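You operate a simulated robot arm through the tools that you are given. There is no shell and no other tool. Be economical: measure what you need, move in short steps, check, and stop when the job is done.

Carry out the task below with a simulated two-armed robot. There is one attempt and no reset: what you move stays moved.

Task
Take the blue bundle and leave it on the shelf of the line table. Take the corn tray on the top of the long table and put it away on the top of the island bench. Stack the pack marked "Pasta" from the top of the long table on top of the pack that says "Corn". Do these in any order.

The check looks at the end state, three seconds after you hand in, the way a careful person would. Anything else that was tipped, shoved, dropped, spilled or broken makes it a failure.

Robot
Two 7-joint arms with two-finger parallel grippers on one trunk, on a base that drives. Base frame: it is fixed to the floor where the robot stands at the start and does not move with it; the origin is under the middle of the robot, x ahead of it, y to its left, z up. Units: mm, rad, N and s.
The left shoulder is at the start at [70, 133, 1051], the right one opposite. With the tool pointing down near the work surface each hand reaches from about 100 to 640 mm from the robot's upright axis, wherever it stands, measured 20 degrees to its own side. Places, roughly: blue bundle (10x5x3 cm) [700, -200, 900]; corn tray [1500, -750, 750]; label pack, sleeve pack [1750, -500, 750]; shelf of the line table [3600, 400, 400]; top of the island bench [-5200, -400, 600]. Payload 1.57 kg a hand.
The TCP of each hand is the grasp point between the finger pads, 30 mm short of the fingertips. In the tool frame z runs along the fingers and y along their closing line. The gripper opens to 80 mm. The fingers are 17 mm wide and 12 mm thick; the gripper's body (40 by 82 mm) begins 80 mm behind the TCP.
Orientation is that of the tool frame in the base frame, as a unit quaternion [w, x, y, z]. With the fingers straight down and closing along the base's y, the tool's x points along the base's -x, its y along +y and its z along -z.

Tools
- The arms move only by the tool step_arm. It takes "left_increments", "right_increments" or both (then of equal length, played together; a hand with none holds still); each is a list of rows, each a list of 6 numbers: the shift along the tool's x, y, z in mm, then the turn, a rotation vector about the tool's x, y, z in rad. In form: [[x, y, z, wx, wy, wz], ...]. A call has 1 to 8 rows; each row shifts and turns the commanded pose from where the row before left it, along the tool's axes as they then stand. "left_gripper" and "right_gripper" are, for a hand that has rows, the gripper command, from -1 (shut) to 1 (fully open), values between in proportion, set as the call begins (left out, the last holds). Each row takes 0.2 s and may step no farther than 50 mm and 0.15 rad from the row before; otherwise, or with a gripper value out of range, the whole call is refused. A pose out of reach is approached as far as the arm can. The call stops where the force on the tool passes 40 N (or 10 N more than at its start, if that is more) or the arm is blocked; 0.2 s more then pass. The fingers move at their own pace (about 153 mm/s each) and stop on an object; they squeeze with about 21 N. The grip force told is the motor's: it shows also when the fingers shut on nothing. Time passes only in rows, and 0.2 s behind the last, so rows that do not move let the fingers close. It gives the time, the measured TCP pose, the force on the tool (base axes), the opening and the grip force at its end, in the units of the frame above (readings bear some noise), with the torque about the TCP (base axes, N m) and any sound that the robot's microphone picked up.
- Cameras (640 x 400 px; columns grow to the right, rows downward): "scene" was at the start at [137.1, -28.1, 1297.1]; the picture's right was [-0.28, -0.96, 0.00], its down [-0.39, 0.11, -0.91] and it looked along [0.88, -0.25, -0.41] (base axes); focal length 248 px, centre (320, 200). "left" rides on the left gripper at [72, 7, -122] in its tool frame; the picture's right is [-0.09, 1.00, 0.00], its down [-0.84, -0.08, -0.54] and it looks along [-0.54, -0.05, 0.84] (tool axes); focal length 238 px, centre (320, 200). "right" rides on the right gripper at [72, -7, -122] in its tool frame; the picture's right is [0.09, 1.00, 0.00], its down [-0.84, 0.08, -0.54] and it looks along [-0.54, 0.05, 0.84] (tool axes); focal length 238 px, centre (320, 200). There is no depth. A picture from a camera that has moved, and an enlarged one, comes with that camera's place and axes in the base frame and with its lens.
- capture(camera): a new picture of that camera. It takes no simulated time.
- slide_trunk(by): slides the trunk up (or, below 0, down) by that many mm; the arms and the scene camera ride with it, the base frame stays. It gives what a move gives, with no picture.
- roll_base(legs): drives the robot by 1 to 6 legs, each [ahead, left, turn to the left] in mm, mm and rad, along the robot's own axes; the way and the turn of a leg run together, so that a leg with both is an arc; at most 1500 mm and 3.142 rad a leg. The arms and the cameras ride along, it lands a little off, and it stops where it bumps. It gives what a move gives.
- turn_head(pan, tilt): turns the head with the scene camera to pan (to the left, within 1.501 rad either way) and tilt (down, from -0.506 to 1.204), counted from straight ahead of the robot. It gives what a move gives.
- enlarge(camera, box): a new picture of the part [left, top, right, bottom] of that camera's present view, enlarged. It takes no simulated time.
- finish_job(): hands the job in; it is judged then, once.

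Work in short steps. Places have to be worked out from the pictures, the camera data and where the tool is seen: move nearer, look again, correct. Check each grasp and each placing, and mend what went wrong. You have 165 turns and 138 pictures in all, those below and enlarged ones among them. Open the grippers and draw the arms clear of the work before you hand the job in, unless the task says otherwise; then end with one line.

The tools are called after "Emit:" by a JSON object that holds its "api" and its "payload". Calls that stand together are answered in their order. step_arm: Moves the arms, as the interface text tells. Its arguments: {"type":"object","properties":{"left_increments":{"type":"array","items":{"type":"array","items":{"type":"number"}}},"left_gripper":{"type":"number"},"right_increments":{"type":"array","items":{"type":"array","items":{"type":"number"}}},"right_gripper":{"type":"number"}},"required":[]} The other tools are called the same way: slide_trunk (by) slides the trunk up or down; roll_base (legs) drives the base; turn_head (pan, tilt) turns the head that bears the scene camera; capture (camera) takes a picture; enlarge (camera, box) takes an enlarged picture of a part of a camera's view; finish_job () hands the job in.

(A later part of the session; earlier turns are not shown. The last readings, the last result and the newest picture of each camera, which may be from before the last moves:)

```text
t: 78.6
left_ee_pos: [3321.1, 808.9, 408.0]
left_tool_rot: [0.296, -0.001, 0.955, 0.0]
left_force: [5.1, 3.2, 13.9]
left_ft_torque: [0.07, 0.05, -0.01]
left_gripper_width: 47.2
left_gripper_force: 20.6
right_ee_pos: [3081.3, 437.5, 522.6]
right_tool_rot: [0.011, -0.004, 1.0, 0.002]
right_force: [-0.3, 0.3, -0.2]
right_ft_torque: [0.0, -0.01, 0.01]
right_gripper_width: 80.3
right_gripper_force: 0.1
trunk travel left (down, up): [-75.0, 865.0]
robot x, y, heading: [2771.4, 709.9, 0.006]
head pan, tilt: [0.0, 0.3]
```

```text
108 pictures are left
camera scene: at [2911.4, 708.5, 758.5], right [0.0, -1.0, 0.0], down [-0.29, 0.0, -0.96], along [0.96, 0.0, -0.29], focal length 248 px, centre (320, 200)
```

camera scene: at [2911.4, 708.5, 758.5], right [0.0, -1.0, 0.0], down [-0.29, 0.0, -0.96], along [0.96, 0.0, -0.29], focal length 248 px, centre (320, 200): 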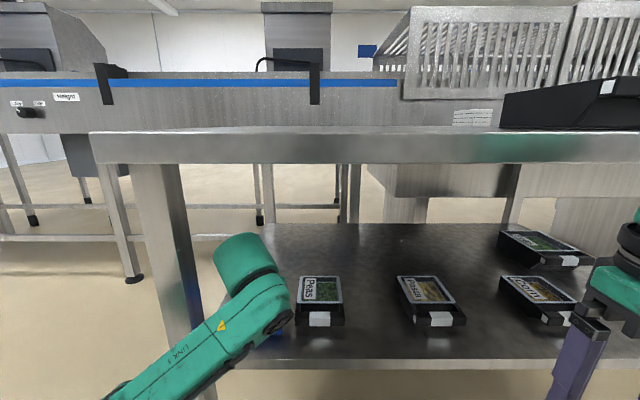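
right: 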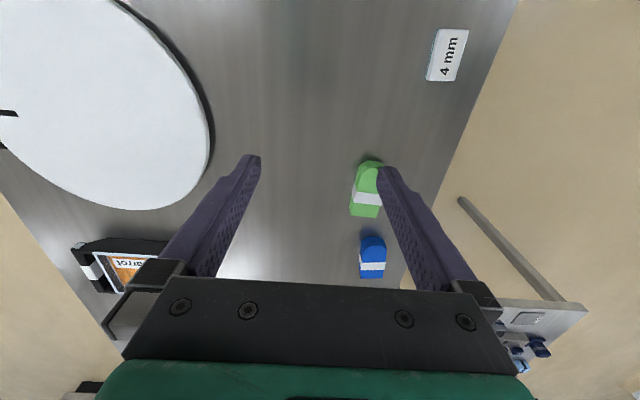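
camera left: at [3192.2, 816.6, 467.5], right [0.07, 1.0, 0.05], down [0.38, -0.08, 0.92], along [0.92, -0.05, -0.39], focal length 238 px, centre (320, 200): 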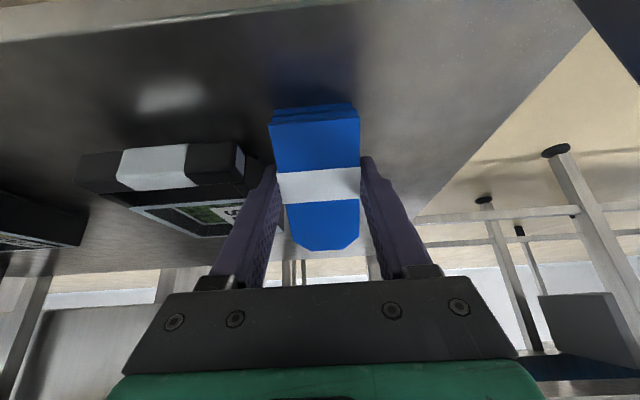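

Contact at ~14 N and the bundle starts to pivot flat. Press down gradually.

Emit:
{"api": "step_arm", "payload": {"left_increments": [[1, 0, 3, 0, 0, 0], [1, 0, 3, 0, 0, 0], [1, 0, 3, 0, 0, 0], [1, 0, 3, 0, 0, 0], [0, 0, 0, 0, 0, 0]]}}

Emit:
{"api": "capture", "payload": {"camera": "left"}}

```text
t: 79.8
left_ee_pos: [3325.6, 809.6, 394.7]
left_tool_rot: [0.294, 0.0, 0.956, 0.001]
left_force: [-1.8, 0.8, 11.8]
left_ft_torque: [0.0, 0.35, -0.04]
left_gripper_width: 47.9
left_gripper_force: 21.1
right_ee_pos: [3081.1, 437.9, 523.1]
right_tool_rot: [0.011, -0.003, 1.0, 0.002]
right_force: [0.1, -0.5, 0.0]
right_ft_torque: [-0.01, -0.01, -0.02]
right_gripper_width: 80.1
right_gripper_force: 0.1
trunk travel left (down, up): [-75.0, 865.0]
robot x, y, heading: [2771.8, 712.9, 0.0]
head pan, tilt: [0.0, 0.3]
```

```text
107 pictures are left
camera left: at [3195.8, 815.6, 454.0], right [0.08, 1.0, 0.05], down [0.39, -0.08, 0.92], along [0.92, -0.05, -0.39], focal length 238 px, centre (320, 200)
```

left: 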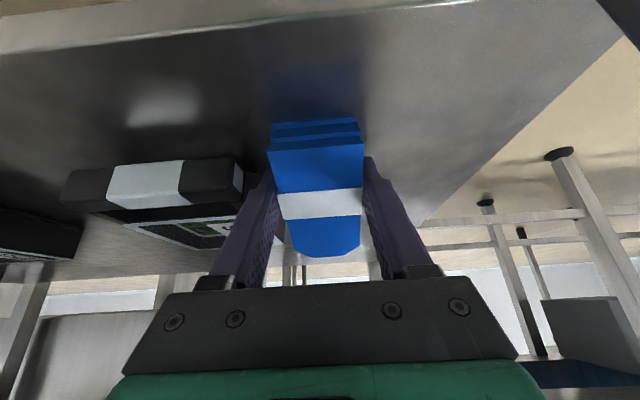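

The bundle has pivoted most of the way flat; fingertips are nearly on the shelf. Release by opening partway.

Emit:
{"api": "step_arm", "payload": {"left_increments": [[0, 0, 0, 0, 0, 0], [0, 0, 0, 0, 0, 0], [0, 0, 0, 0, 0, 0]], "left_gripper": 0.6}}

Emit:
{"api": "capture", "payload": {"camera": "left"}}

```text
t: 80.6
left_ee_pos: [3325.2, 809.0, 392.3]
left_tool_rot: [0.294, 0.0, 0.956, 0.0]
left_force: [0.5, -0.5, 0.3]
left_ft_torque: [0.01, -0.04, 0.0]
left_gripper_width: 63.9
left_gripper_force: 0.1
right_ee_pos: [3083.1, 438.6, 523.5]
right_tool_rot: [0.01, -0.004, 1.0, 0.002]
right_force: [-0.7, -0.3, 0.2]
right_ft_torque: [0.01, -0.01, 0.02]
right_gripper_width: 80.1
right_gripper_force: 0.0
trunk travel left (down, up): [-75.0, 865.0]
robot x, y, heading: [2769.2, 708.8, 0.003]
head pan, tilt: [0.0, 0.3]
```

```text
106 pictures are left
camera left: at [3196.6, 815.8, 453.4], right [0.07, 1.0, 0.05], down [0.39, -0.08, 0.92], along [0.92, -0.05, -0.39], focal length 238 px, centre (320, 200)
```

left: 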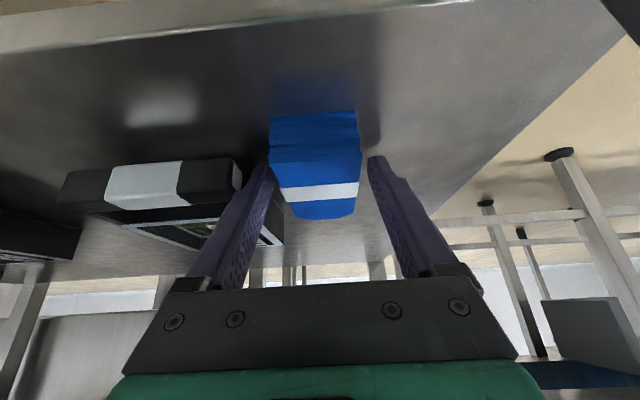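

The bundle lies flat. I retract along the tool axis, then drive back and check.

Emit:
{"api": "step_arm", "payload": {"left_increments": [[0, 0, -40, 0, 0, 0], [20, 0, -40, 0, 0, 0], [30, 0, -30, 0, 0, 0], [30, 0, -30, 0, 0, 0], [0, 0, 0, 0, 0, 0]]}}

Emit:
{"api": "roll_base", "payload": {"legs": [[-450, 0, 0]]}}

Emit:
{"api": "capture", "payload": {"camera": "scene"}}

```text
t: 81.8
left_ee_pos: [3180.9, 810.2, 463.9]
left_tool_rot: [0.295, -0.001, 0.956, 0.001]
left_force: [0.5, 0.5, 0.2]
left_ft_torque: [0.0, 0.01, 0.01]
left_gripper_width: 63.7
left_gripper_force: 0.1
right_ee_pos: [3082.6, 438.9, 522.4]
right_tool_rot: [0.01, -0.003, 1.0, 0.001]
right_force: [0.1, -0.4, -0.3]
right_ft_torque: [-0.01, 0.02, -0.03]
right_gripper_width: 80.2
right_gripper_force: 0.1
trunk travel left (down, up): [-75.0, 865.0]
robot x, y, heading: [2771.7, 715.5, 0.004]
head pan, tilt: [0.0, 0.3]
```

```text
t: 84.5
left_ee_pos: [2725.8, 809.1, 465.0]
left_tool_rot: [0.295, 0.001, 0.956, 0.0]
left_force: [0.0, -0.3, 0.4]
left_ft_torque: [0.03, 0.0, 0.02]
left_gripper_width: 64.0
left_gripper_force: 0.0
right_ee_pos: [2625.7, 437.1, 522.8]
right_tool_rot: [0.01, -0.002, 1.0, 0.002]
right_force: [0.0, 0.0, -0.4]
right_ft_torque: [0.01, 0.02, 0.02]
right_gripper_width: 80.2
right_gripper_force: 0.0
trunk travel left (down, up): [-75.0, 865.0]
robot x, y, heading: [2317.2, 710.2, -0.006]
head pan, tilt: [0.0, 0.3]
```

```text
105 pictures are left
camera scene: at [2456.8, 708.5, 758.2], right [0.0, -1.0, 0.0], down [-0.3, 0.0, -0.96], along [0.96, 0.0, -0.3], focal length 248 px, centre (320, 200)
```

scene: 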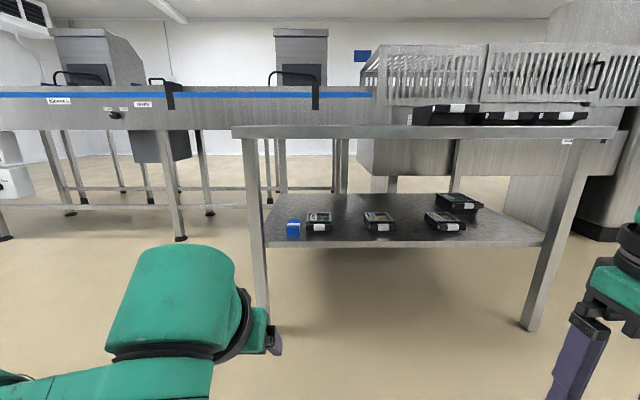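

Bundle is on the shelf. Now restore height and straighten the left hand, then go to the far end of the long table and face −x.

Emit:
{"api": "slide_trunk", "payload": {"by": 400}}

Emit:
{"api": "slide_trunk", "payload": {"by": 200}}

Emit:
{"api": "step_arm", "payload": {"left_increments": [[0, 0, 0, 0, 0.15, 0], [0, 0, 0, 0, 0.15, 0], [0, 0, 0, 0, 0.15, 0], [0, 0, -40, 0, 0.15, 0], [0, 0, -20, 0, 0, 0]], "right_increments": [[0, 0, 0, 0, 0, 0], [0, 0, 0, 0, 0, 0], [0, 0, 0, 0, 0, 0], [0, 0, 0, 0, 0, 0], [0, 0, 0, 0, 0, 0]], "left_gripper": 1}}

Emit:
{"api": "roll_base", "payload": {"legs": [[260, 0, 0], [0, -1150, 0], [0, 0, 3.14]]}}

Emit:
{"api": "turn_head", "payload": {"pan": 0.0, "tilt": 0.6}}

Emit:
{"api": "capture", "payload": {"camera": "scene"}}

```text
t: 88.4
left_ee_pos: [2725.7, 808.9, 864.0]
left_tool_rot: [0.295, 0.001, 0.956, 0.0]
left_force: [0.4, -0.2, 0.1]
left_ft_torque: [-0.01, -0.01, -0.02]
left_gripper_width: 64.0
left_gripper_force: 0.0
right_ee_pos: [2624.6, 436.8, 923.3]
right_tool_rot: [0.009, -0.002, 1.0, 0.002]
right_force: [-0.8, -0.3, 0.3]
right_ft_torque: [-0.01, 0.06, 0.0]
right_gripper_width: 79.8
right_gripper_force: 0.0
trunk travel left (down, up): [-475.0, 465.0]
robot x, y, heading: [2313.2, 712.7, 0.0]
head pan, tilt: [0.0, 0.3]
```

```text
t: 90.5
left_ee_pos: [2724.2, 809.3, 1065.4]
left_tool_rot: [0.295, 0.001, 0.955, 0.0]
left_force: [-0.2, 0.2, -0.5]
left_ft_torque: [-0.03, -0.01, 0.01]
left_gripper_width: 64.1
left_gripper_force: 0.1
right_ee_pos: [2625.8, 437.8, 1124.6]
right_tool_rot: [0.009, -0.002, 1.0, 0.002]
right_force: [-0.2, -0.5, 0.0]
right_ft_torque: [-0.01, -0.02, 0.02]
right_gripper_width: 80.0
right_gripper_force: 0.0
trunk travel left (down, up): [-675.0, 265.0]
robot x, y, heading: [2319.2, 711.2, -0.006]
head pan, tilt: [0.0, 0.3]
```

```text
t: 91.7
left_ee_pos: [2719.2, 809.5, 1125.3]
left_tool_rot: [-0.001, 0.001, 1.0, 0.0]
left_force: [-0.4, 0.3, -0.7]
left_ft_torque: [-0.01, 0.0, 0.0]
left_gripper_width: 80.0
left_gripper_force: 0.0
right_ee_pos: [2624.6, 437.3, 1123.1]
right_tool_rot: [0.01, -0.001, 1.0, 0.002]
right_force: [-0.8, -0.1, -0.4]
right_ft_torque: [-0.01, 0.02, -0.03]
right_gripper_width: 80.1
right_gripper_force: 0.1
trunk travel left (down, up): [-675.0, 265.0]
robot x, y, heading: [2315.4, 709.8, -0.001]
head pan, tilt: [0.0, 0.3]
```

```text
t: 106.4
left_ee_pos: [2180.3, -546.2, 1124.9]
left_tool_rot: [0.0, 1.0, -0.01, 0.001]
left_force: [-0.5, 0.0, 1.3]
left_ft_torque: [0.0, 0.01, -0.02]
left_gripper_width: 80.1
left_gripper_force: 0.0
right_ee_pos: [2283.3, -177.6, 1123.0]
right_tool_rot: [0.002, 1.0, -0.009, -0.008]
right_force: [0.7, 0.0, -0.4]
right_ft_torque: [0.03, -0.02, 0.0]
right_gripper_width: 80.1
right_gripper_force: 0.1
trunk travel left (down, up): [-675.0, 265.0]
robot x, y, heading: [2588.9, -454.2, 3.113]
head pan, tilt: [0.0, 0.3]
```

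```text
t: 107.2
left_ee_pos: [2179.8, -547.2, 1124.3]
left_tool_rot: [0.0, 1.0, -0.011, 0.002]
left_force: [0.4, -0.3, 0.4]
left_ft_torque: [0.01, 0.02, -0.01]
left_gripper_width: 80.0
left_gripper_force: 0.1
right_ee_pos: [2282.4, -178.5, 1122.8]
right_tool_rot: [0.001, 1.0, -0.008, -0.01]
right_force: [-0.2, -0.2, 0.1]
right_ft_torque: [0.03, 0.02, 0.0]
right_gripper_width: 80.0
right_gripper_force: 0.1
trunk travel left (down, up): [-675.0, 265.0]
robot x, y, heading: [2588.3, -459.1, 3.117]
head pan, tilt: [0.0, 0.6]
```

```text
104 pictures are left
camera scene: at [2447.0, -456.2, 1330.7], right [0.02, 1.0, 0.0], down [0.56, -0.01, -0.83], along [-0.83, 0.02, -0.56], focal length 248 px, centre (320, 200)
```

scene: 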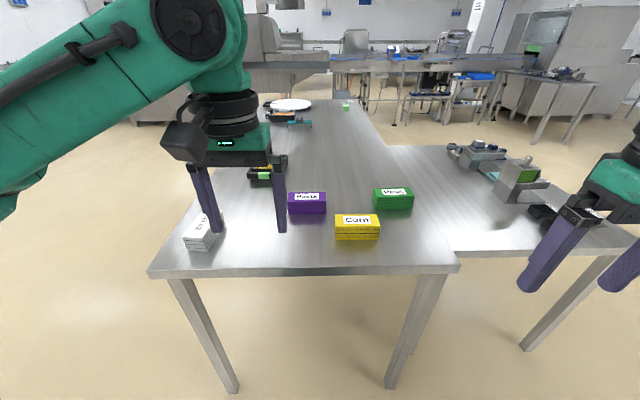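

Labels are visible; I enlarge the packs to read them and localise.

Emit:
{"api": "enlarge", "payload": {"camera": "scene", "box": [270, 170, 430, 270]}}

Emit:
{"api": "capture", "payload": {"camera": "left"}}

```text
4.00 times, centred on (350, 220) of scene
camera zoom: at [2447.0, -456.2, 1330.7], right [0.02, 1.0, 0.0], down [0.56, -0.01, -0.83], along [-0.83, 0.02, -0.56], focal length 991 px, centre (200, 120)
```

zoom: 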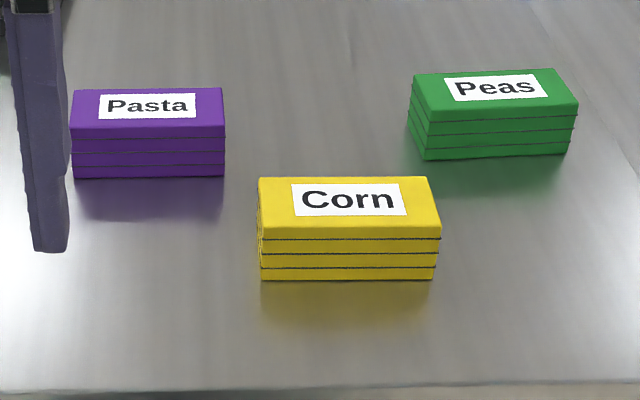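

```text
102 pictures are left
camera left: at [2251.1, -554.4, 1246.8], right [-0.11, -0.99, 0.0], down [-0.84, 0.1, 0.54], along [-0.54, 0.06, -0.84], focal length 238 px, centre (320, 200)
```

left: 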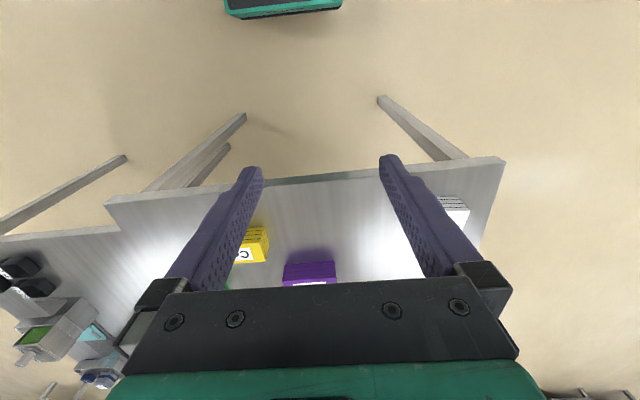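

Corn pack ≈[1904,-338], top z≈888; Pasta pack ≈[1776,-482]; both ~125×67×38, long side along y. I drive up to the table end (edge x≈2030).

Emit:
{"api": "roll_base", "payload": {"legs": [[0, -130, 0.025], [310, 0, 0]]}}

Emit:
{"api": "turn_head", "payload": {"pan": 0.0, "tilt": 0.9}}

Emit:
{"api": "capture", "payload": {"camera": "scene"}}

Emit:
{"api": "capture", "payload": {"camera": "left"}}

```text
t: 110.2
left_ee_pos: [1871.0, -429.1, 1125.5]
left_tool_rot: [0.0, 1.0, 0.003, -0.001]
left_force: [0.6, 0.4, -0.2]
left_ft_torque: [0.03, -0.01, -0.01]
left_gripper_width: 79.7
left_gripper_force: 0.0
right_ee_pos: [1964.1, -56.3, 1122.2]
right_tool_rot: [0.001, 1.0, 0.005, -0.011]
right_force: [-0.1, 0.3, 0.5]
right_ft_torque: [0.0, -0.03, -0.04]
right_gripper_width: 80.1
right_gripper_force: 0.1
trunk travel left (down, up): [-675.0, 265.0]
robot x, y, heading: [2274.7, -332.6, -3.139]
head pan, tilt: [0.0, 0.6]
```

```text
t: 111.0
left_ee_pos: [1870.3, -429.4, 1124.6]
left_tool_rot: [0.0, 1.0, 0.002, 0.001]
left_force: [0.6, 0.3, 0.4]
left_ft_torque: [-0.01, 0.0, -0.01]
left_gripper_width: 79.8
left_gripper_force: 0.0
right_ee_pos: [1962.7, -57.9, 1123.4]
right_tool_rot: [0.002, 1.0, 0.004, -0.009]
right_force: [0.6, -0.3, -0.8]
right_ft_torque: [-0.02, 0.03, -0.02]
right_gripper_width: 80.1
right_gripper_force: 0.0
trunk travel left (down, up): [-675.0, 265.0]
robot x, y, heading: [2275.2, -330.5, -3.136]
head pan, tilt: [0.0, 0.901]
```

```text
101 pictures are left
camera scene: at [2146.8, -331.7, 1305.9], right [0.0, 1.0, 0.0], down [0.78, 0.0, -0.62], along [-0.62, 0.0, -0.78], focal length 248 px, centre (320, 200)
```

scene: 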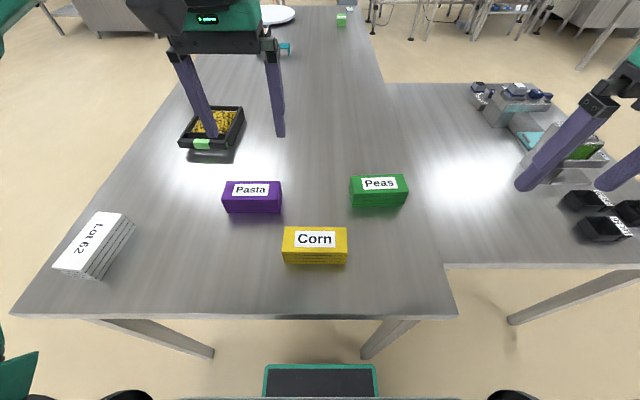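

```text
100 pictures are left
camera left: at [1941.0, -435.4, 1246.7], right [-0.09, -1.0, 0.0], down [-0.84, 0.07, 0.54], along [-0.54, 0.05, -0.84], focal length 238 px, centre (320, 200)
```

left: 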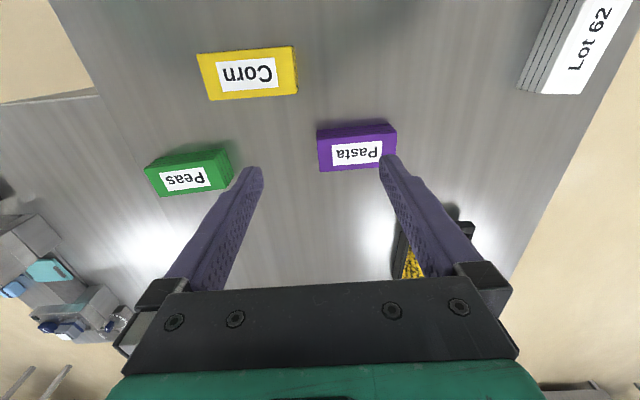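

Refined: Pasta ≈[1790,-482], Corn ≈[1912,-338], both square to the table. I move the left hand over Pasta and rotate the fingers 90° to close along x.

Emit:
{"api": "step_arm", "payload": {"left_increments": [[-27, 17, 38, 0, 0, 0], [-27, 17, 38, 0, 0, 0], [-27, 17, 38, 0, 0, 0], [0, 0, 0, 0, 0, 0.1428], [0, 0, 0, 0, 0, 0.1428], [0, 0, 0, 0, 0, 0.1428], [0, 0, 0, 0, 0, 0.1428], [0, 0, 0, 0, 0, 0.1428]]}}

Emit:
{"api": "step_arm", "payload": {"left_increments": [[0, 0, 0, 0, 0, 0.1428], [0, 0, 0, 0, 0, 0.1428], [0, 0, 0, 0, 0, 0.1428], [0, 0, 0, 0, 0, 0.1428], [0, 0, 0, 0, 0, 0.1428], [0, 0, 0, 0, 0, 0.1428], [0, 0, 0, 0, 0, 0]]}}

Emit:
{"api": "capture", "payload": {"camera": "left"}}

Emit:
{"api": "capture", "payload": {"camera": "scene"}}

```text
t: 112.8
left_ee_pos: [1790.1, -480.5, 1010.0]
left_tool_rot: [0.0, 0.937, -0.349, 0.001]
left_force: [0.0, -0.1, 0.3]
left_ft_torque: [0.0, 0.0, 0.0]
left_gripper_width: 80.4
left_gripper_force: 0.1
right_ee_pos: [1961.8, -57.7, 1123.4]
right_tool_rot: [0.002, 1.0, 0.005, -0.01]
right_force: [0.1, 0.0, 1.3]
right_ft_torque: [0.03, 0.01, 0.0]
right_gripper_width: 80.1
right_gripper_force: 0.1
trunk travel left (down, up): [-675.0, 265.0]
robot x, y, heading: [2275.7, -331.8, -3.135]
head pan, tilt: [0.0, 0.901]
```

```text
t: 114.4
left_ee_pos: [1789.9, -480.4, 1009.9]
left_tool_rot: [-0.001, 0.708, -0.706, 0.001]
left_force: [-0.1, -0.3, 0.1]
left_ft_torque: [0.0, -0.01, 0.0]
left_gripper_width: 79.9
left_gripper_force: 0.1
right_ee_pos: [1963.2, -56.3, 1123.8]
right_tool_rot: [0.002, 1.0, 0.006, -0.01]
right_force: [0.9, 0.8, 0.3]
right_ft_torque: [0.01, -0.01, -0.01]
right_gripper_width: 79.9
right_gripper_force: 0.0
trunk travel left (down, up): [-675.0, 265.0]
robot x, y, heading: [2274.4, -328.7, -3.136]
head pan, tilt: [0.0, 0.901]
```

```text
99 pictures are left
camera left: at [1782.1, -552.1, 1132.8], right [-1.0, 0.09, 0.0], down [0.07, 0.84, 0.54], along [0.05, 0.54, -0.84], focal length 238 px, centre (320, 200)
```

left: 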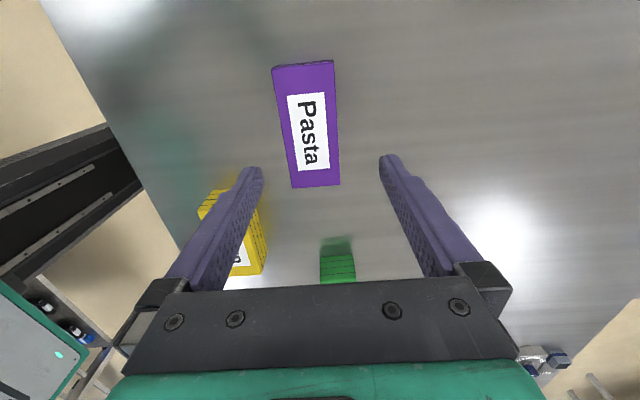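

```text
98 pictures are left
camera scene: at [2147.1, -331.7, 1305.9], right [0.0, 1.0, 0.0], down [0.78, 0.0, -0.62], along [-0.62, 0.0, -0.78], focal length 248 px, centre (320, 200)
```

scene: 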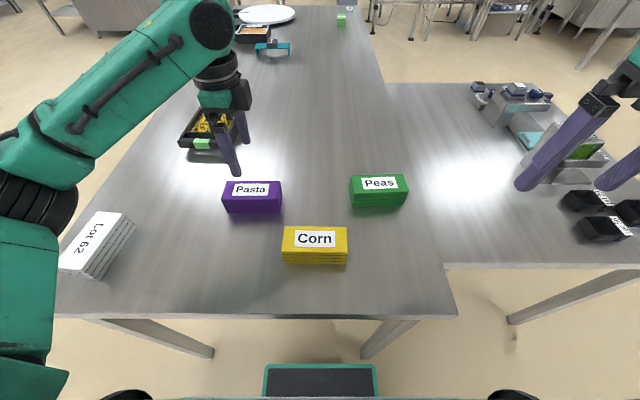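

Pasta's top spans x 1771–1828, y −541…−416; centre [1800,-479]. Shift +10 mm in x and descend around it.

Emit:
{"api": "step_arm", "payload": {"left_increments": [[0, -10, 20, 0, 0, 0], [0, 0, 40, 0, 0, 0], [0, 0, 35, 0, 0, 0], [0, 0, 0, 0, 0, 0]]}}

Emit:
{"api": "capture", "payload": {"camera": "left"}}

```text
t: 115.4
left_ee_pos: [1801.0, -482.7, 916.0]
left_tool_rot: [0.0, 0.709, -0.705, 0.0]
left_force: [0.4, 0.0, -1.2]
left_ft_torque: [0.01, 0.0, -0.01]
left_gripper_width: 80.2
left_gripper_force: 0.1
right_ee_pos: [1963.0, -56.6, 1123.1]
right_tool_rot: [0.002, 1.0, 0.005, -0.01]
right_force: [-1.1, -0.1, -0.3]
right_ft_torque: [-0.01, 0.0, -0.02]
right_gripper_width: 80.1
right_gripper_force: 0.1
trunk travel left (down, up): [-675.0, 265.0]
robot x, y, heading: [2275.4, -326.5, -3.134]
head pan, tilt: [0.0, 0.901]
```

```text
97 pictures are left
camera left: at [1792.6, -553.0, 1037.9], right [-1.0, 0.09, 0.0], down [0.07, 0.84, 0.54], along [0.05, 0.54, -0.84], focal length 238 px, centre (320, 200)
```

left: 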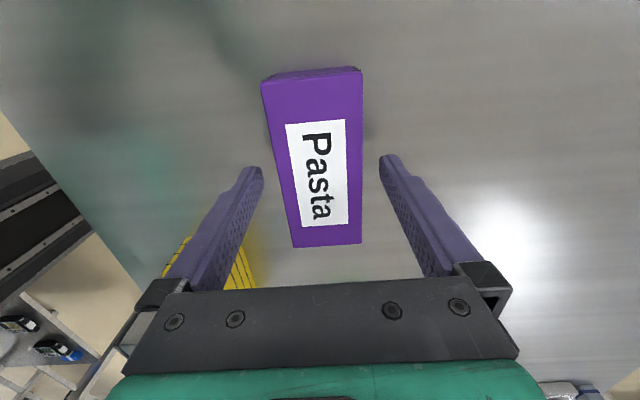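

Centred between the fingers. Descend to grasp height and close.

Emit:
{"api": "step_arm", "payload": {"left_increments": [[0, 0, 15, 0, 0, 0], [0, 0, 10, 0, 0, 0], [0, 0, 6, 0, 0, 0], [0, 0, 0, 0, 0, 0]]}}

Emit:
{"api": "step_arm", "payload": {"left_increments": [[0, 0, 0, 0, 0, 0], [0, 0, 0, 0, 0, 0], [0, 0, 0, 0, 0, 0]], "left_gripper": -1}}

Emit:
{"api": "step_arm", "payload": {"left_increments": [[0, 0, -20, 0, 0, 0], [0, 0, -40, 0, 0, 0], [0, 0, -40, 0, 0, 0], [0, 0, 0, 0, 0, 0]]}}

Emit:
{"api": "capture", "payload": {"camera": "left"}}

Emit:
{"api": "capture", "payload": {"camera": "scene"}}

```text
t: 116.4
left_ee_pos: [1799.4, -481.0, 885.7]
left_tool_rot: [0.0, 0.709, -0.705, 0.001]
left_force: [-0.1, -0.2, 0.9]
left_ft_torque: [-0.02, -0.01, 0.01]
left_gripper_width: 80.1
left_gripper_force: 0.0
right_ee_pos: [1962.1, -57.1, 1122.5]
right_tool_rot: [0.001, 1.0, 0.005, -0.01]
right_force: [0.4, 0.3, -0.5]
right_ft_torque: [-0.01, 0.02, -0.01]
right_gripper_width: 80.1
right_gripper_force: 0.2
trunk travel left (down, up): [-675.0, 265.0]
robot x, y, heading: [2272.5, -329.8, -3.137]
head pan, tilt: [0.0, 0.901]
```

```text
t: 117.2
left_ee_pos: [1799.8, -480.9, 884.5]
left_tool_rot: [-0.001, 0.709, -0.705, 0.001]
left_force: [0.1, 1.2, 0.1]
left_ft_torque: [0.08, -0.01, -0.04]
left_gripper_width: 54.6
left_gripper_force: 20.9
right_ee_pos: [1963.1, -57.8, 1123.2]
right_tool_rot: [0.002, 1.0, 0.006, -0.01]
right_force: [0.3, 0.4, -0.4]
right_ft_torque: [0.03, 0.05, 0.01]
right_gripper_width: 79.7
right_gripper_force: 0.0
trunk travel left (down, up): [-675.0, 265.0]
robot x, y, heading: [2274.5, -328.0, -3.137]
head pan, tilt: [0.0, 0.901]
```

```text
t: 118.2
left_ee_pos: [1798.0, -480.5, 986.2]
left_tool_rot: [-0.001, 0.709, -0.705, 0.001]
left_force: [-0.1, 0.7, -3.0]
left_ft_torque: [0.03, 0.03, -0.03]
left_gripper_width: 54.7
left_gripper_force: 21.3
right_ee_pos: [1962.2, -56.8, 1122.9]
right_tool_rot: [0.001, 1.0, 0.004, -0.011]
right_force: [0.3, -0.3, 0.1]
right_ft_torque: [0.01, -0.06, -0.02]
right_gripper_width: 79.9
right_gripper_force: 0.1
trunk travel left (down, up): [-675.0, 265.0]
robot x, y, heading: [2277.8, -329.6, -3.136]
head pan, tilt: [0.0, 0.901]
```

```text
96 pictures are left
camera left: at [1790.5, -551.7, 1108.2], right [-1.0, 0.09, 0.0], down [0.07, 0.84, 0.54], along [0.05, 0.54, -0.84], focal length 238 px, centre (320, 200)
```

left: 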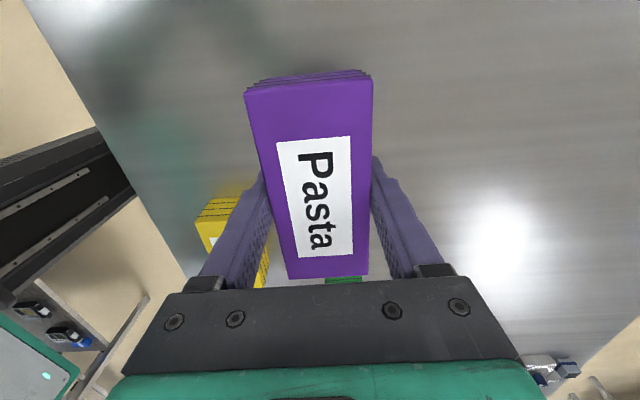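

```text
95 pictures are left
camera scene: at [2146.3, -332.0, 1305.8], right [0.0, 1.0, 0.0], down [0.78, 0.0, -0.62], along [-0.62, 0.0, -0.78], focal length 248 px, centre (320, 200)
```

scene: 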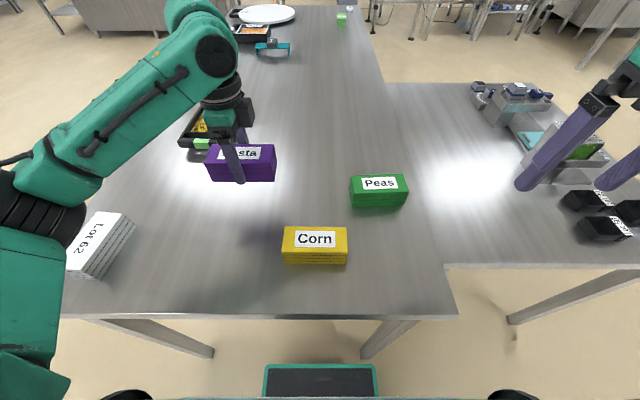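

Pasta is held (54.7 mm wide). I enlarge the Corn pack for a precise position.

Emit:
{"api": "enlarge", "payload": {"camera": "scene", "box": [260, 200, 380, 275]}}

Emit:
{"api": "capture", "payload": {"camera": "right"}}

```text
5.33 times, centred on (320, 238) of scene
camera zoom: at [2146.3, -332.0, 1305.8], right [0.0, 1.0, 0.0], down [0.78, 0.0, -0.62], along [-0.62, 0.0, -0.78], focal length 1322 px, centre (320, 0)
```

zoom: 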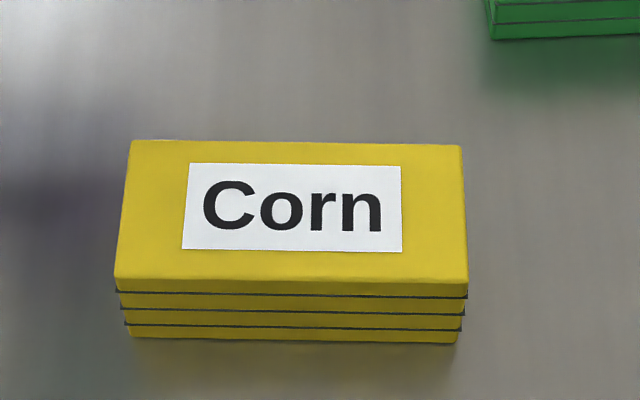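

```text
93 pictures are left
camera right: at [2037.1, -50.3, 1244.1], right [0.1, -0.99, 0.0], down [-0.83, -0.08, 0.56], along [-0.55, -0.06, -0.83], focal length 238 px, centre (320, 200)
```

right: 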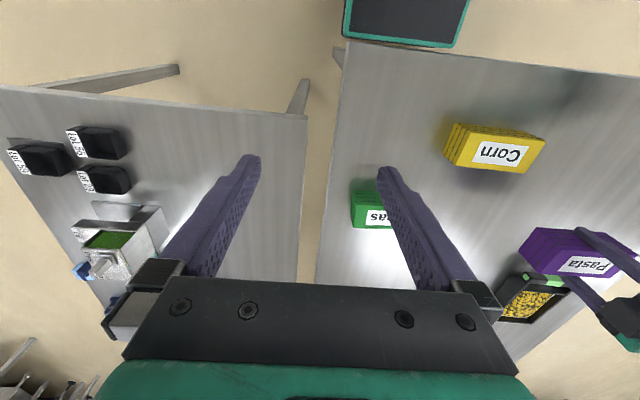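

Corn top centre ≈[1917,-341], z≈898 (120×55×48). Moving the Pasta pack over it at height.

Emit:
{"api": "step_arm", "payload": {"left_increments": [[-35, -29.8, 0, 0, 0, 0], [-35, -29.8, 0, 0, 0, 0], [-35, -29.8, 0, 0, 0, 0], [-35, -29.8, 0, 0, 0, 0], [0, 0, 20, 0, 0, 0], [0, 0, 0, 0, 0, 0]]}}

Emit:
{"api": "capture", "payload": {"camera": "scene"}}

Emit:
{"api": "capture", "payload": {"camera": "right"}}

```text
t: 119.6
left_ee_pos: [1918.3, -337.3, 964.0]
left_tool_rot: [0.0, 0.709, -0.705, 0.001]
left_force: [0.5, 0.5, -1.0]
left_ft_torque: [-0.06, 0.0, 0.02]
left_gripper_width: 54.9
left_gripper_force: 21.4
right_ee_pos: [1963.5, -56.2, 1124.4]
right_tool_rot: [0.002, 1.0, 0.005, -0.009]
right_force: [-0.2, -0.7, 0.2]
right_ft_torque: [-0.02, 0.02, 0.03]
right_gripper_width: 79.8
right_gripper_force: 0.1
trunk travel left (down, up): [-675.0, 265.0]
robot x, y, heading: [2275.0, -329.8, -3.135]
head pan, tilt: [0.0, 0.901]
```

```text
92 pictures are left
camera scene: at [2147.1, -331.6, 1305.9], right [0.0, 1.0, 0.0], down [0.78, 0.0, -0.62], along [-0.62, 0.0, -0.78], focal length 248 px, centre (320, 200)
```

scene: 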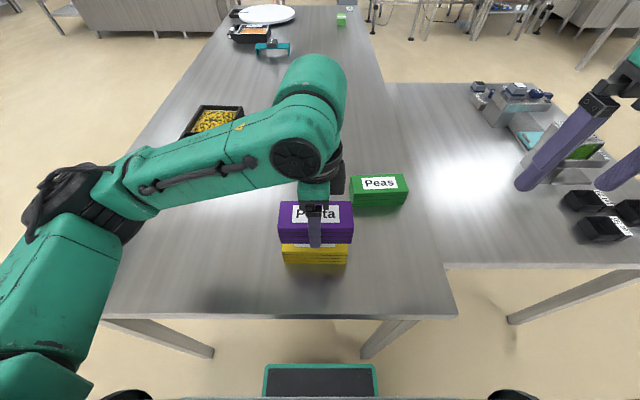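

```text
91 pictures are left
camera right: at [2037.8, -49.9, 1244.1], right [0.1, -0.99, 0.0], down [-0.83, -0.08, 0.56], along [-0.56, -0.06, -0.83], focal length 238 px, centre (320, 200)
```

right: 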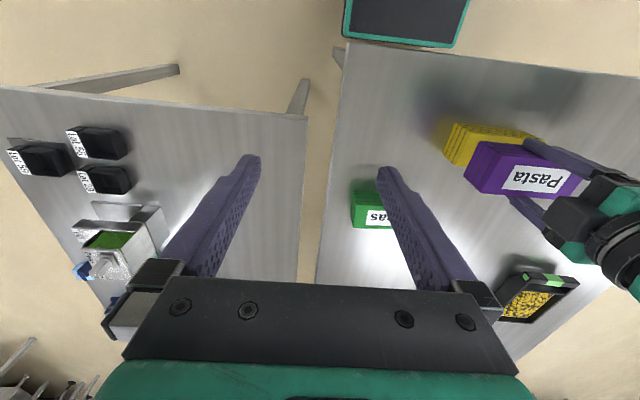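

Aligned within a few mm; correct y by −3 and lower toward contact.

Emit:
{"api": "step_arm", "payload": {"left_increments": [[3, 0, 10, 0, 0, 0], [0, 0, 10, 0, 0, 0], [0, 0, 5, 0, 0, 0], [0, 0, 0, 0, 0, 0]]}}

Emit:
{"api": "enlarge", "payload": {"camera": "scene", "box": [250, 190, 390, 278]}}

```text
t: 120.6
left_ee_pos: [1918.8, -343.5, 939.9]
left_tool_rot: [-0.001, 0.709, -0.705, 0.001]
left_force: [-0.3, -0.3, -2.8]
left_ft_torque: [0.0, -0.02, 0.01]
left_gripper_width: 54.5
left_gripper_force: 21.0
right_ee_pos: [1962.4, -57.0, 1122.9]
right_tool_rot: [0.003, 1.0, 0.005, -0.01]
right_force: [1.0, 0.1, -0.6]
right_ft_torque: [0.01, 0.01, -0.01]
right_gripper_width: 79.8
right_gripper_force: 0.1
trunk travel left (down, up): [-675.0, 265.0]
robot x, y, heading: [2279.4, -327.0, -3.136]
head pan, tilt: [0.0, 0.901]
```

```text
4.55 times, centred on (320, 234) of scene
camera zoom: at [2146.9, -331.8, 1305.9], right [0.0, 1.0, 0.0], down [0.78, 0.0, -0.62], along [-0.62, 0.0, -0.78], focal length 1126 px, centre (320, 46)
```

zoom: 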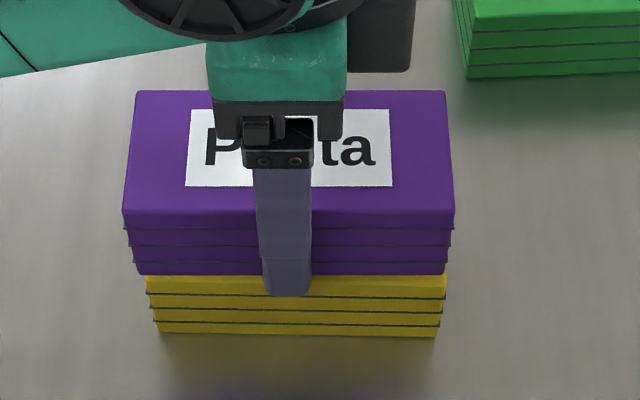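

Well aligned; lower in 2 mm steps to contact.

Emit:
{"api": "step_arm", "payload": {"left_increments": [[0, 0, 2, 0, 0, 0], [0, 0, 2, 0, 0, 0], [0, 0, 1.5, 0, 0, 0], [0, 0, 0, 0, 0, 0]]}}

```text
t: 121.6
left_ee_pos: [1917.1, -342.9, 935.6]
left_tool_rot: [0.0, 0.708, -0.706, 0.0]
left_force: [-2.0, -0.3, 15.4]
left_ft_torque: [-0.37, -0.17, -0.09]
left_gripper_width: 54.8
left_gripper_force: 20.5
right_ee_pos: [1964.3, -56.2, 1124.1]
right_tool_rot: [0.003, 1.0, 0.005, -0.011]
right_force: [0.2, -0.3, 0.1]
right_ft_torque: [-0.02, 0.01, 0.0]
right_gripper_width: 80.0
right_gripper_force: 0.0
trunk travel left (down, up): [-675.0, 265.0]
robot x, y, heading: [2273.6, -327.8, -3.134]
head pan, tilt: [0.0, 0.901]
```

Contact made (15 N). Ease 1 mm, release, then lift away.

Emit:
{"api": "step_arm", "payload": {"left_increments": [[0, 0, -1, 0, 0, 0], [0, 0, 0, 0, 0, 0]]}}

Emit:
{"api": "step_arm", "payload": {"left_increments": [[0, 0, 0, 0, 0, 0], [0, 0, 0, 0, 0, 0], [0, 0, 0, 0, 0, 0]], "left_gripper": 1}}

Emit:
{"api": "step_arm", "payload": {"left_increments": [[0, 0, -10, 0, 0, 0], [0, 0, -25, 0, 0, 0], [0, 0, -40, 0, 0, 0], [0, 0, -45, 0, 0, 0], [0, 0, -45, 0, 0, 0]]}}

Emit:
{"api": "enlarge", "payload": {"camera": "scene", "box": [250, 190, 390, 278]}}

Emit:
{"api": "capture", "payload": {"camera": "left"}}

```text
t: 122.2
left_ee_pos: [1918.2, -343.0, 934.9]
left_tool_rot: [0.001, 0.709, -0.706, -0.001]
left_force: [-2.1, -0.9, 8.0]
left_ft_torque: [0.26, 0.26, 0.02]
left_gripper_width: 54.2
left_gripper_force: 21.3
right_ee_pos: [1963.7, -57.1, 1123.7]
right_tool_rot: [0.0, 1.0, 0.005, -0.01]
right_force: [0.4, -0.1, 0.3]
right_ft_torque: [0.0, 0.01, 0.04]
right_gripper_width: 80.0
right_gripper_force: 0.0
trunk travel left (down, up): [-675.0, 265.0]
robot x, y, heading: [2279.2, -328.4, -3.135]
head pan, tilt: [0.0, 0.901]
```

```text
t: 123.0
left_ee_pos: [1918.0, -342.5, 935.2]
left_tool_rot: [-0.001, 0.709, -0.705, 0.002]
left_force: [-0.1, -0.6, 0.5]
left_ft_torque: [0.05, 0.01, -0.01]
left_gripper_width: 79.7
left_gripper_force: 0.1
right_ee_pos: [1961.6, -56.1, 1121.8]
right_tool_rot: [0.002, 1.0, 0.005, -0.011]
right_force: [-0.1, 0.3, 0.3]
right_ft_torque: [0.01, -0.01, 0.0]
right_gripper_width: 80.1
right_gripper_force: 0.0
trunk travel left (down, up): [-675.0, 265.0]
robot x, y, heading: [2276.0, -327.4, -3.136]
head pan, tilt: [0.0, 0.901]
```

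```text
t: 124.2
left_ee_pos: [1920.4, -340.2, 1100.5]
left_tool_rot: [0.0, 0.71, -0.705, 0.002]
left_force: [-0.4, -0.6, 0.5]
left_ft_torque: [0.0, -0.01, 0.05]
left_gripper_width: 80.0
left_gripper_force: 0.0
right_ee_pos: [1963.7, -57.3, 1123.8]
right_tool_rot: [0.002, 1.0, 0.005, -0.011]
right_force: [-0.1, -0.4, -0.8]
right_ft_torque: [0.02, 0.0, -0.05]
right_gripper_width: 80.1
right_gripper_force: 0.1
trunk travel left (down, up): [-675.0, 265.0]
robot x, y, heading: [2273.5, -329.5, -3.136]
head pan, tilt: [0.0, 0.901]
```

```text
4.55 times, centred on (320, 234) of scene
camera zoom: at [2148.4, -331.2, 1306.0], right [0.0, 1.0, 0.0], down [0.78, 0.0, -0.62], along [-0.62, 0.0, -0.78], focal length 1126 px, centre (320, 46)
```

zoom: 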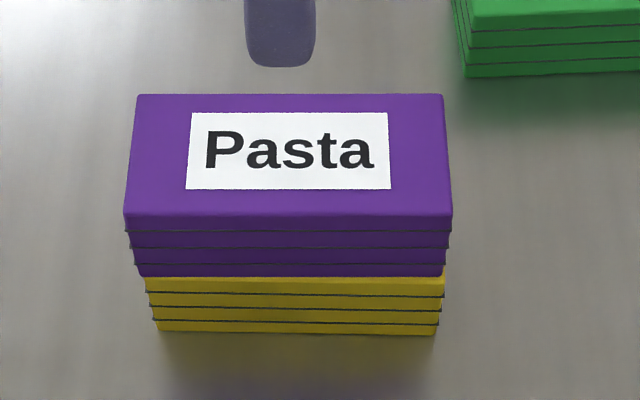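

```text
88 pictures are left
camera left: at [1913.0, -412.1, 1222.5], right [-1.0, 0.09, 0.0], down [0.07, 0.84, 0.54], along [0.05, 0.54, -0.84], focal length 238 px, centre (320, 200)
```

left: 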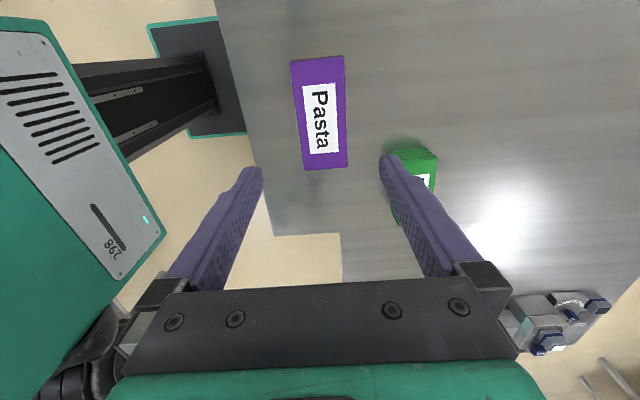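

Stack is good. I restore the left wrist, then inspect the corn tray.

Emit:
{"api": "step_arm", "payload": {"left_increments": [[0, 0, -20, 0, 0, -0.1428], [0, 0, 0, 0, 0, -0.1428], [0, 0, 0, 0, 0, -0.1428], [0, 0, 0, 0, 0, -0.1428], [0, 0, 0, 0, 0, -0.1428], [0, 0, 0, 0, 0, -0.1428], [0, 0, 0, 0, 0, -0.1428], [0, 0, 0, 0, 0, -0.1428]]}}

Emit:
{"api": "step_arm", "payload": {"left_increments": [[0, 0, 0, 0, 0, -0.1428], [0, 0, 0, 0, 0, -0.1428], [0, 0, 0, 0, 0, -0.1428], [0, 40, 0, 0, 0, 0], [0, 40, 0, 0, 0, 0]]}}

Emit:
{"api": "turn_head", "payload": {"pan": 0.3, "tilt": 0.6}}

Emit:
{"api": "capture", "payload": {"camera": "scene"}}

```text
t: 126.0
left_ee_pos: [1919.2, -343.6, 1121.3]
left_tool_rot: [0.0, 0.978, -0.209, 0.001]
left_force: [0.6, 0.2, 0.8]
left_ft_torque: [0.01, -0.01, 0.0]
left_gripper_width: 80.1
left_gripper_force: 0.1
right_ee_pos: [1962.2, -57.4, 1123.5]
right_tool_rot: [0.002, 1.0, 0.005, -0.01]
right_force: [0.1, 0.2, -0.2]
right_ft_torque: [0.0, -0.02, 0.0]
right_gripper_width: 79.8
right_gripper_force: 0.0
trunk travel left (down, up): [-675.0, 265.0]
robot x, y, heading: [2278.6, -328.5, -3.134]
head pan, tilt: [0.0, 0.901]
```

```text
t: 127.2
left_ee_pos: [1919.3, -425.4, 1121.3]
left_tool_rot: [-0.001, 1.0, 0.002, -0.001]
left_force: [0.0, -0.2, -0.2]
left_ft_torque: [0.04, 0.0, 0.01]
left_gripper_width: 80.1
left_gripper_force: 0.0
right_ee_pos: [1963.3, -58.9, 1123.2]
right_tool_rot: [0.001, 1.0, 0.005, -0.01]
right_force: [0.2, -0.1, 0.8]
right_ft_torque: [0.0, -0.02, 0.0]
right_gripper_width: 80.4
right_gripper_force: 0.0
trunk travel left (down, up): [-675.0, 265.0]
robot x, y, heading: [2275.1, -330.8, -3.14]
head pan, tilt: [0.0, 0.901]
```

```text
t: 128.0
left_ee_pos: [1917.8, -421.2, 1122.6]
left_tool_rot: [0.001, 1.0, 0.003, 0.001]
left_force: [-0.6, 0.3, -0.4]
left_ft_torque: [-0.03, -0.04, -0.01]
left_gripper_width: 80.0
left_gripper_force: 0.1
right_ee_pos: [1962.2, -56.7, 1124.2]
right_tool_rot: [0.002, 1.0, 0.006, -0.01]
right_force: [0.2, -0.6, -1.1]
right_ft_torque: [0.04, -0.01, -0.01]
right_gripper_width: 79.8
right_gripper_force: 0.1
trunk travel left (down, up): [-675.0, 265.0]
robot x, y, heading: [2275.1, -328.4, -3.131]
head pan, tilt: [0.3, 0.6]
```

```text
87 pictures are left
camera scene: at [2138.2, -357.3, 1330.6], right [-0.3, 0.95, 0.0], down [0.54, 0.17, -0.82], along [-0.79, -0.25, -0.57], focal length 248 px, centre (320, 200)
```

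scene: 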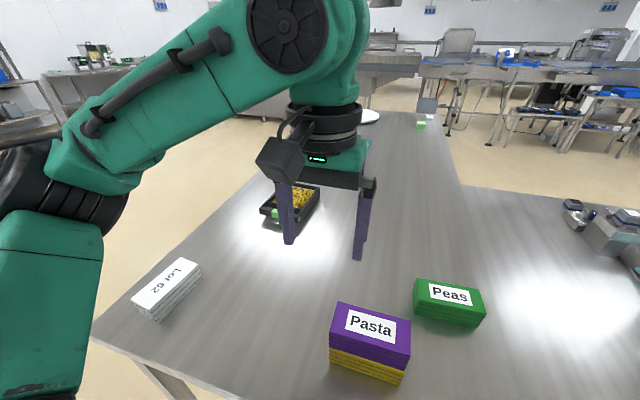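

Go around the end to the −y side of the long table, facing +y near the tray.

Emit:
{"api": "roll_base", "payload": {"legs": [[-250, 0, 0], [0, 920, 0], [1020, 0, 0], [0, 0, -1.571]]}}

Emit:
{"api": "turn_head", "payload": {"pan": 0.0, "tilt": 0.8}}

Emit:
{"api": "capture", "payload": {"camera": "scene"}}

```text
t: 143.0
left_ee_pos: [1422.4, -905.0, 1121.3]
left_tool_rot: [0.0, -0.705, 0.709, 0.0]
left_force: [0.3, -0.1, 1.3]
left_ft_torque: [0.0, 0.01, -0.02]
left_gripper_width: 80.0
left_gripper_force: 0.1
right_ee_pos: [1786.2, -952.7, 1123.5]
right_tool_rot: [-0.006, 0.708, -0.707, -0.008]
right_force: [0.6, 0.6, -0.2]
right_ft_torque: [-0.02, -0.01, 0.03]
right_gripper_width: 80.1
right_gripper_force: 0.0
trunk travel left (down, up): [-675.0, 265.0]
robot x, y, heading: [1515.3, -1265.3, 1.567]
head pan, tilt: [0.3, 0.6]
```

```text
t: 143.8
left_ee_pos: [1423.5, -904.8, 1121.4]
left_tool_rot: [-0.001, -0.705, 0.709, 0.0]
left_force: [-0.7, 0.2, -0.9]
left_ft_torque: [-0.01, -0.01, 0.03]
left_gripper_width: 79.8
left_gripper_force: 0.0
right_ee_pos: [1786.4, -954.0, 1122.7]
right_tool_rot: [-0.007, 0.708, -0.706, -0.008]
right_force: [0.0, -0.1, 0.5]
right_ft_torque: [-0.01, 0.01, 0.01]
right_gripper_width: 79.9
right_gripper_force: 0.0
trunk travel left (down, up): [-675.0, 265.0]
robot x, y, heading: [1514.1, -1263.8, 1.561]
head pan, tilt: [0.0, 0.799]
```

```text
86 pictures are left
camera scene: at [1511.0, -1133.5, 1313.8], right [1.0, 0.0, 0.0], down [0.0, -0.72, -0.7], along [0.0, 0.7, -0.72], focal length 248 px, centre (320, 200)
```

scene: 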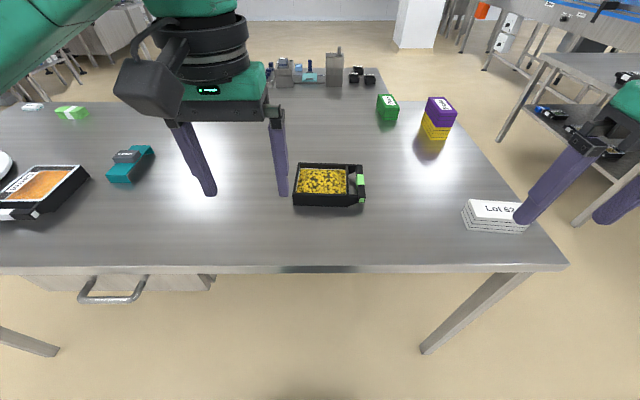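

Emit:
{"api": "enlarge", "payload": {"camera": "scene", "box": [260, 140, 400, 228]}}

```text
4.55 times, centred on (330, 184) of scene
camera zoom: at [1511.0, -1133.5, 1313.8], right [1.0, 0.0, 0.0], down [0.0, -0.72, -0.7], along [0.0, 0.7, -0.72], focal length 1126 px, centre (274, 273)
```

zoom: 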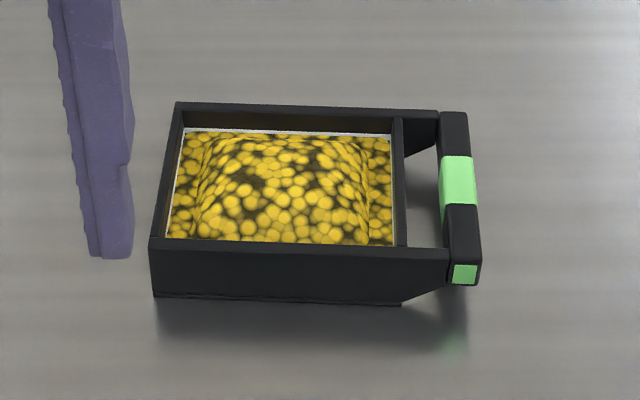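

The tray (≈[1505,-645], rim z≈895) has a carrying bar on its +x side. Plan: a two-handed lift, left hand pinching the −x wall, right hand on the bar. I move closer first.

Emit:
{"api": "roll_base", "payload": {"legs": [[140, -15, 0.008]]}}

Emit:
{"api": "step_arm", "payload": {"left_increments": [[-30, -3, 0, 0, 0, 0], [-30, -3, 0, 0, 0, 0], [-30, 0, 0, 0, 0, 0], [-30, 0, 0, 0, 0, 0], [0, 0, 0, 0, 0, 0]], "right_increments": [[-32, 37, 0, 0, 0, 0], [-32, 37, 0, 0, 0, 0], [-32, 37, 0, 0, 0, 0], [-32, 37, 0, 0, 0, 0], [-32, 37, 0, 0, 0, 0]]}}

Emit:
{"api": "capture", "payload": {"camera": "left"}}

Emit:
{"api": "capture", "payload": {"camera": "right"}}

Emit:
{"api": "capture", "payload": {"camera": "scene"}}

```text
t: 145.1
left_ee_pos: [1434.2, -768.8, 1122.5]
left_tool_rot: [0.0, 0.708, -0.706, 0.0]
left_force: [-0.2, -0.9, 0.0]
left_ft_torque: [0.0, 0.01, -0.02]
left_gripper_width: 80.2
left_gripper_force: 0.1
right_ee_pos: [1798.8, -813.8, 1124.0]
right_tool_rot: [-0.007, 0.711, -0.704, -0.008]
right_force: [0.6, -0.5, 0.7]
right_ft_torque: [0.0, -0.03, -0.02]
right_gripper_width: 79.9
right_gripper_force: 0.0
trunk travel left (down, up): [-675.0, 265.0]
robot x, y, heading: [1525.6, -1123.0, 1.575]
head pan, tilt: [0.0, 0.799]
```

```text
t: 146.3
left_ee_pos: [1437.3, -645.2, 1121.1]
left_tool_rot: [0.0, 0.708, -0.706, 0.001]
left_force: [0.4, -1.0, -0.6]
left_ft_torque: [0.0, -0.03, 0.01]
left_gripper_width: 80.3
left_gripper_force: 0.0
right_ee_pos: [1608.1, -653.4, 1125.2]
right_tool_rot: [-0.006, 0.71, -0.704, -0.006]
right_force: [-0.5, 0.9, 0.0]
right_ft_torque: [0.01, -0.05, 0.0]
right_gripper_width: 79.7
right_gripper_force: 0.0
trunk travel left (down, up): [-675.0, 265.0]
robot x, y, heading: [1531.3, -1123.2, 1.573]
head pan, tilt: [0.0, 0.799]
```

```text
84 pictures are left
camera left: at [1429.7, -717.2, 1243.7], right [-1.0, 0.09, 0.0], down [0.07, 0.84, 0.54], along [0.05, 0.54, -0.84], focal length 238 px, centre (320, 200)
```

left: 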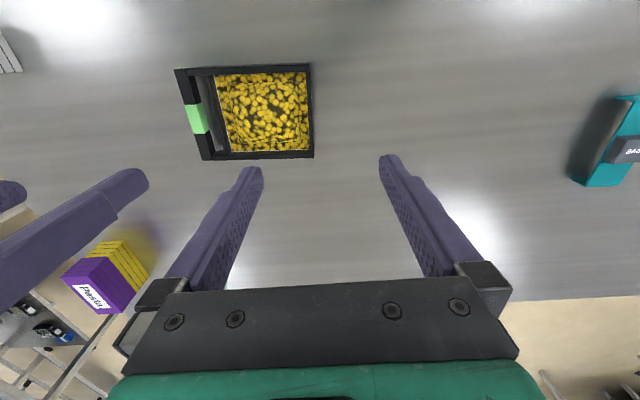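

```text
83 pictures are left
camera right: at [1616.8, -727.4, 1246.6], right [-0.99, -0.1, 0.0], down [-0.08, 0.83, 0.56], along [-0.05, 0.55, -0.83], focal length 238 px, centre (320, 200)
```

right: 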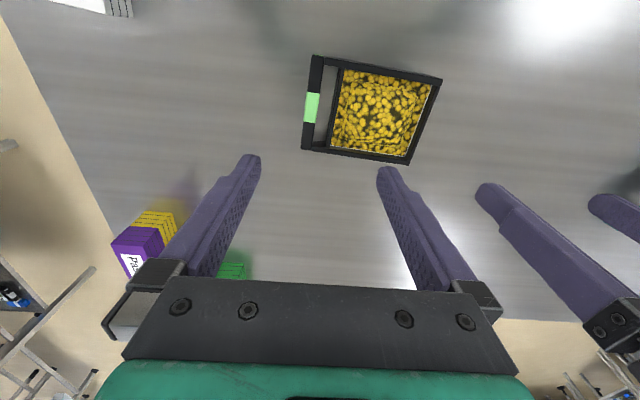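

```text
82 pictures are left
camera scene: at [1522.1, -994.4, 1313.6], right [1.0, 0.0, 0.0], down [0.0, -0.72, -0.7], along [0.0, 0.7, -0.72], focal length 248 px, centre (320, 200)
```

scene: 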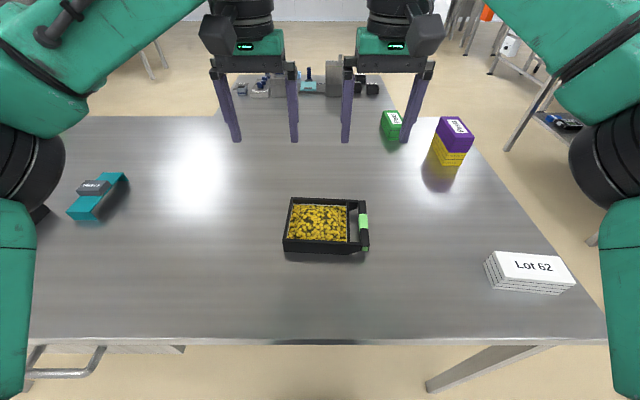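

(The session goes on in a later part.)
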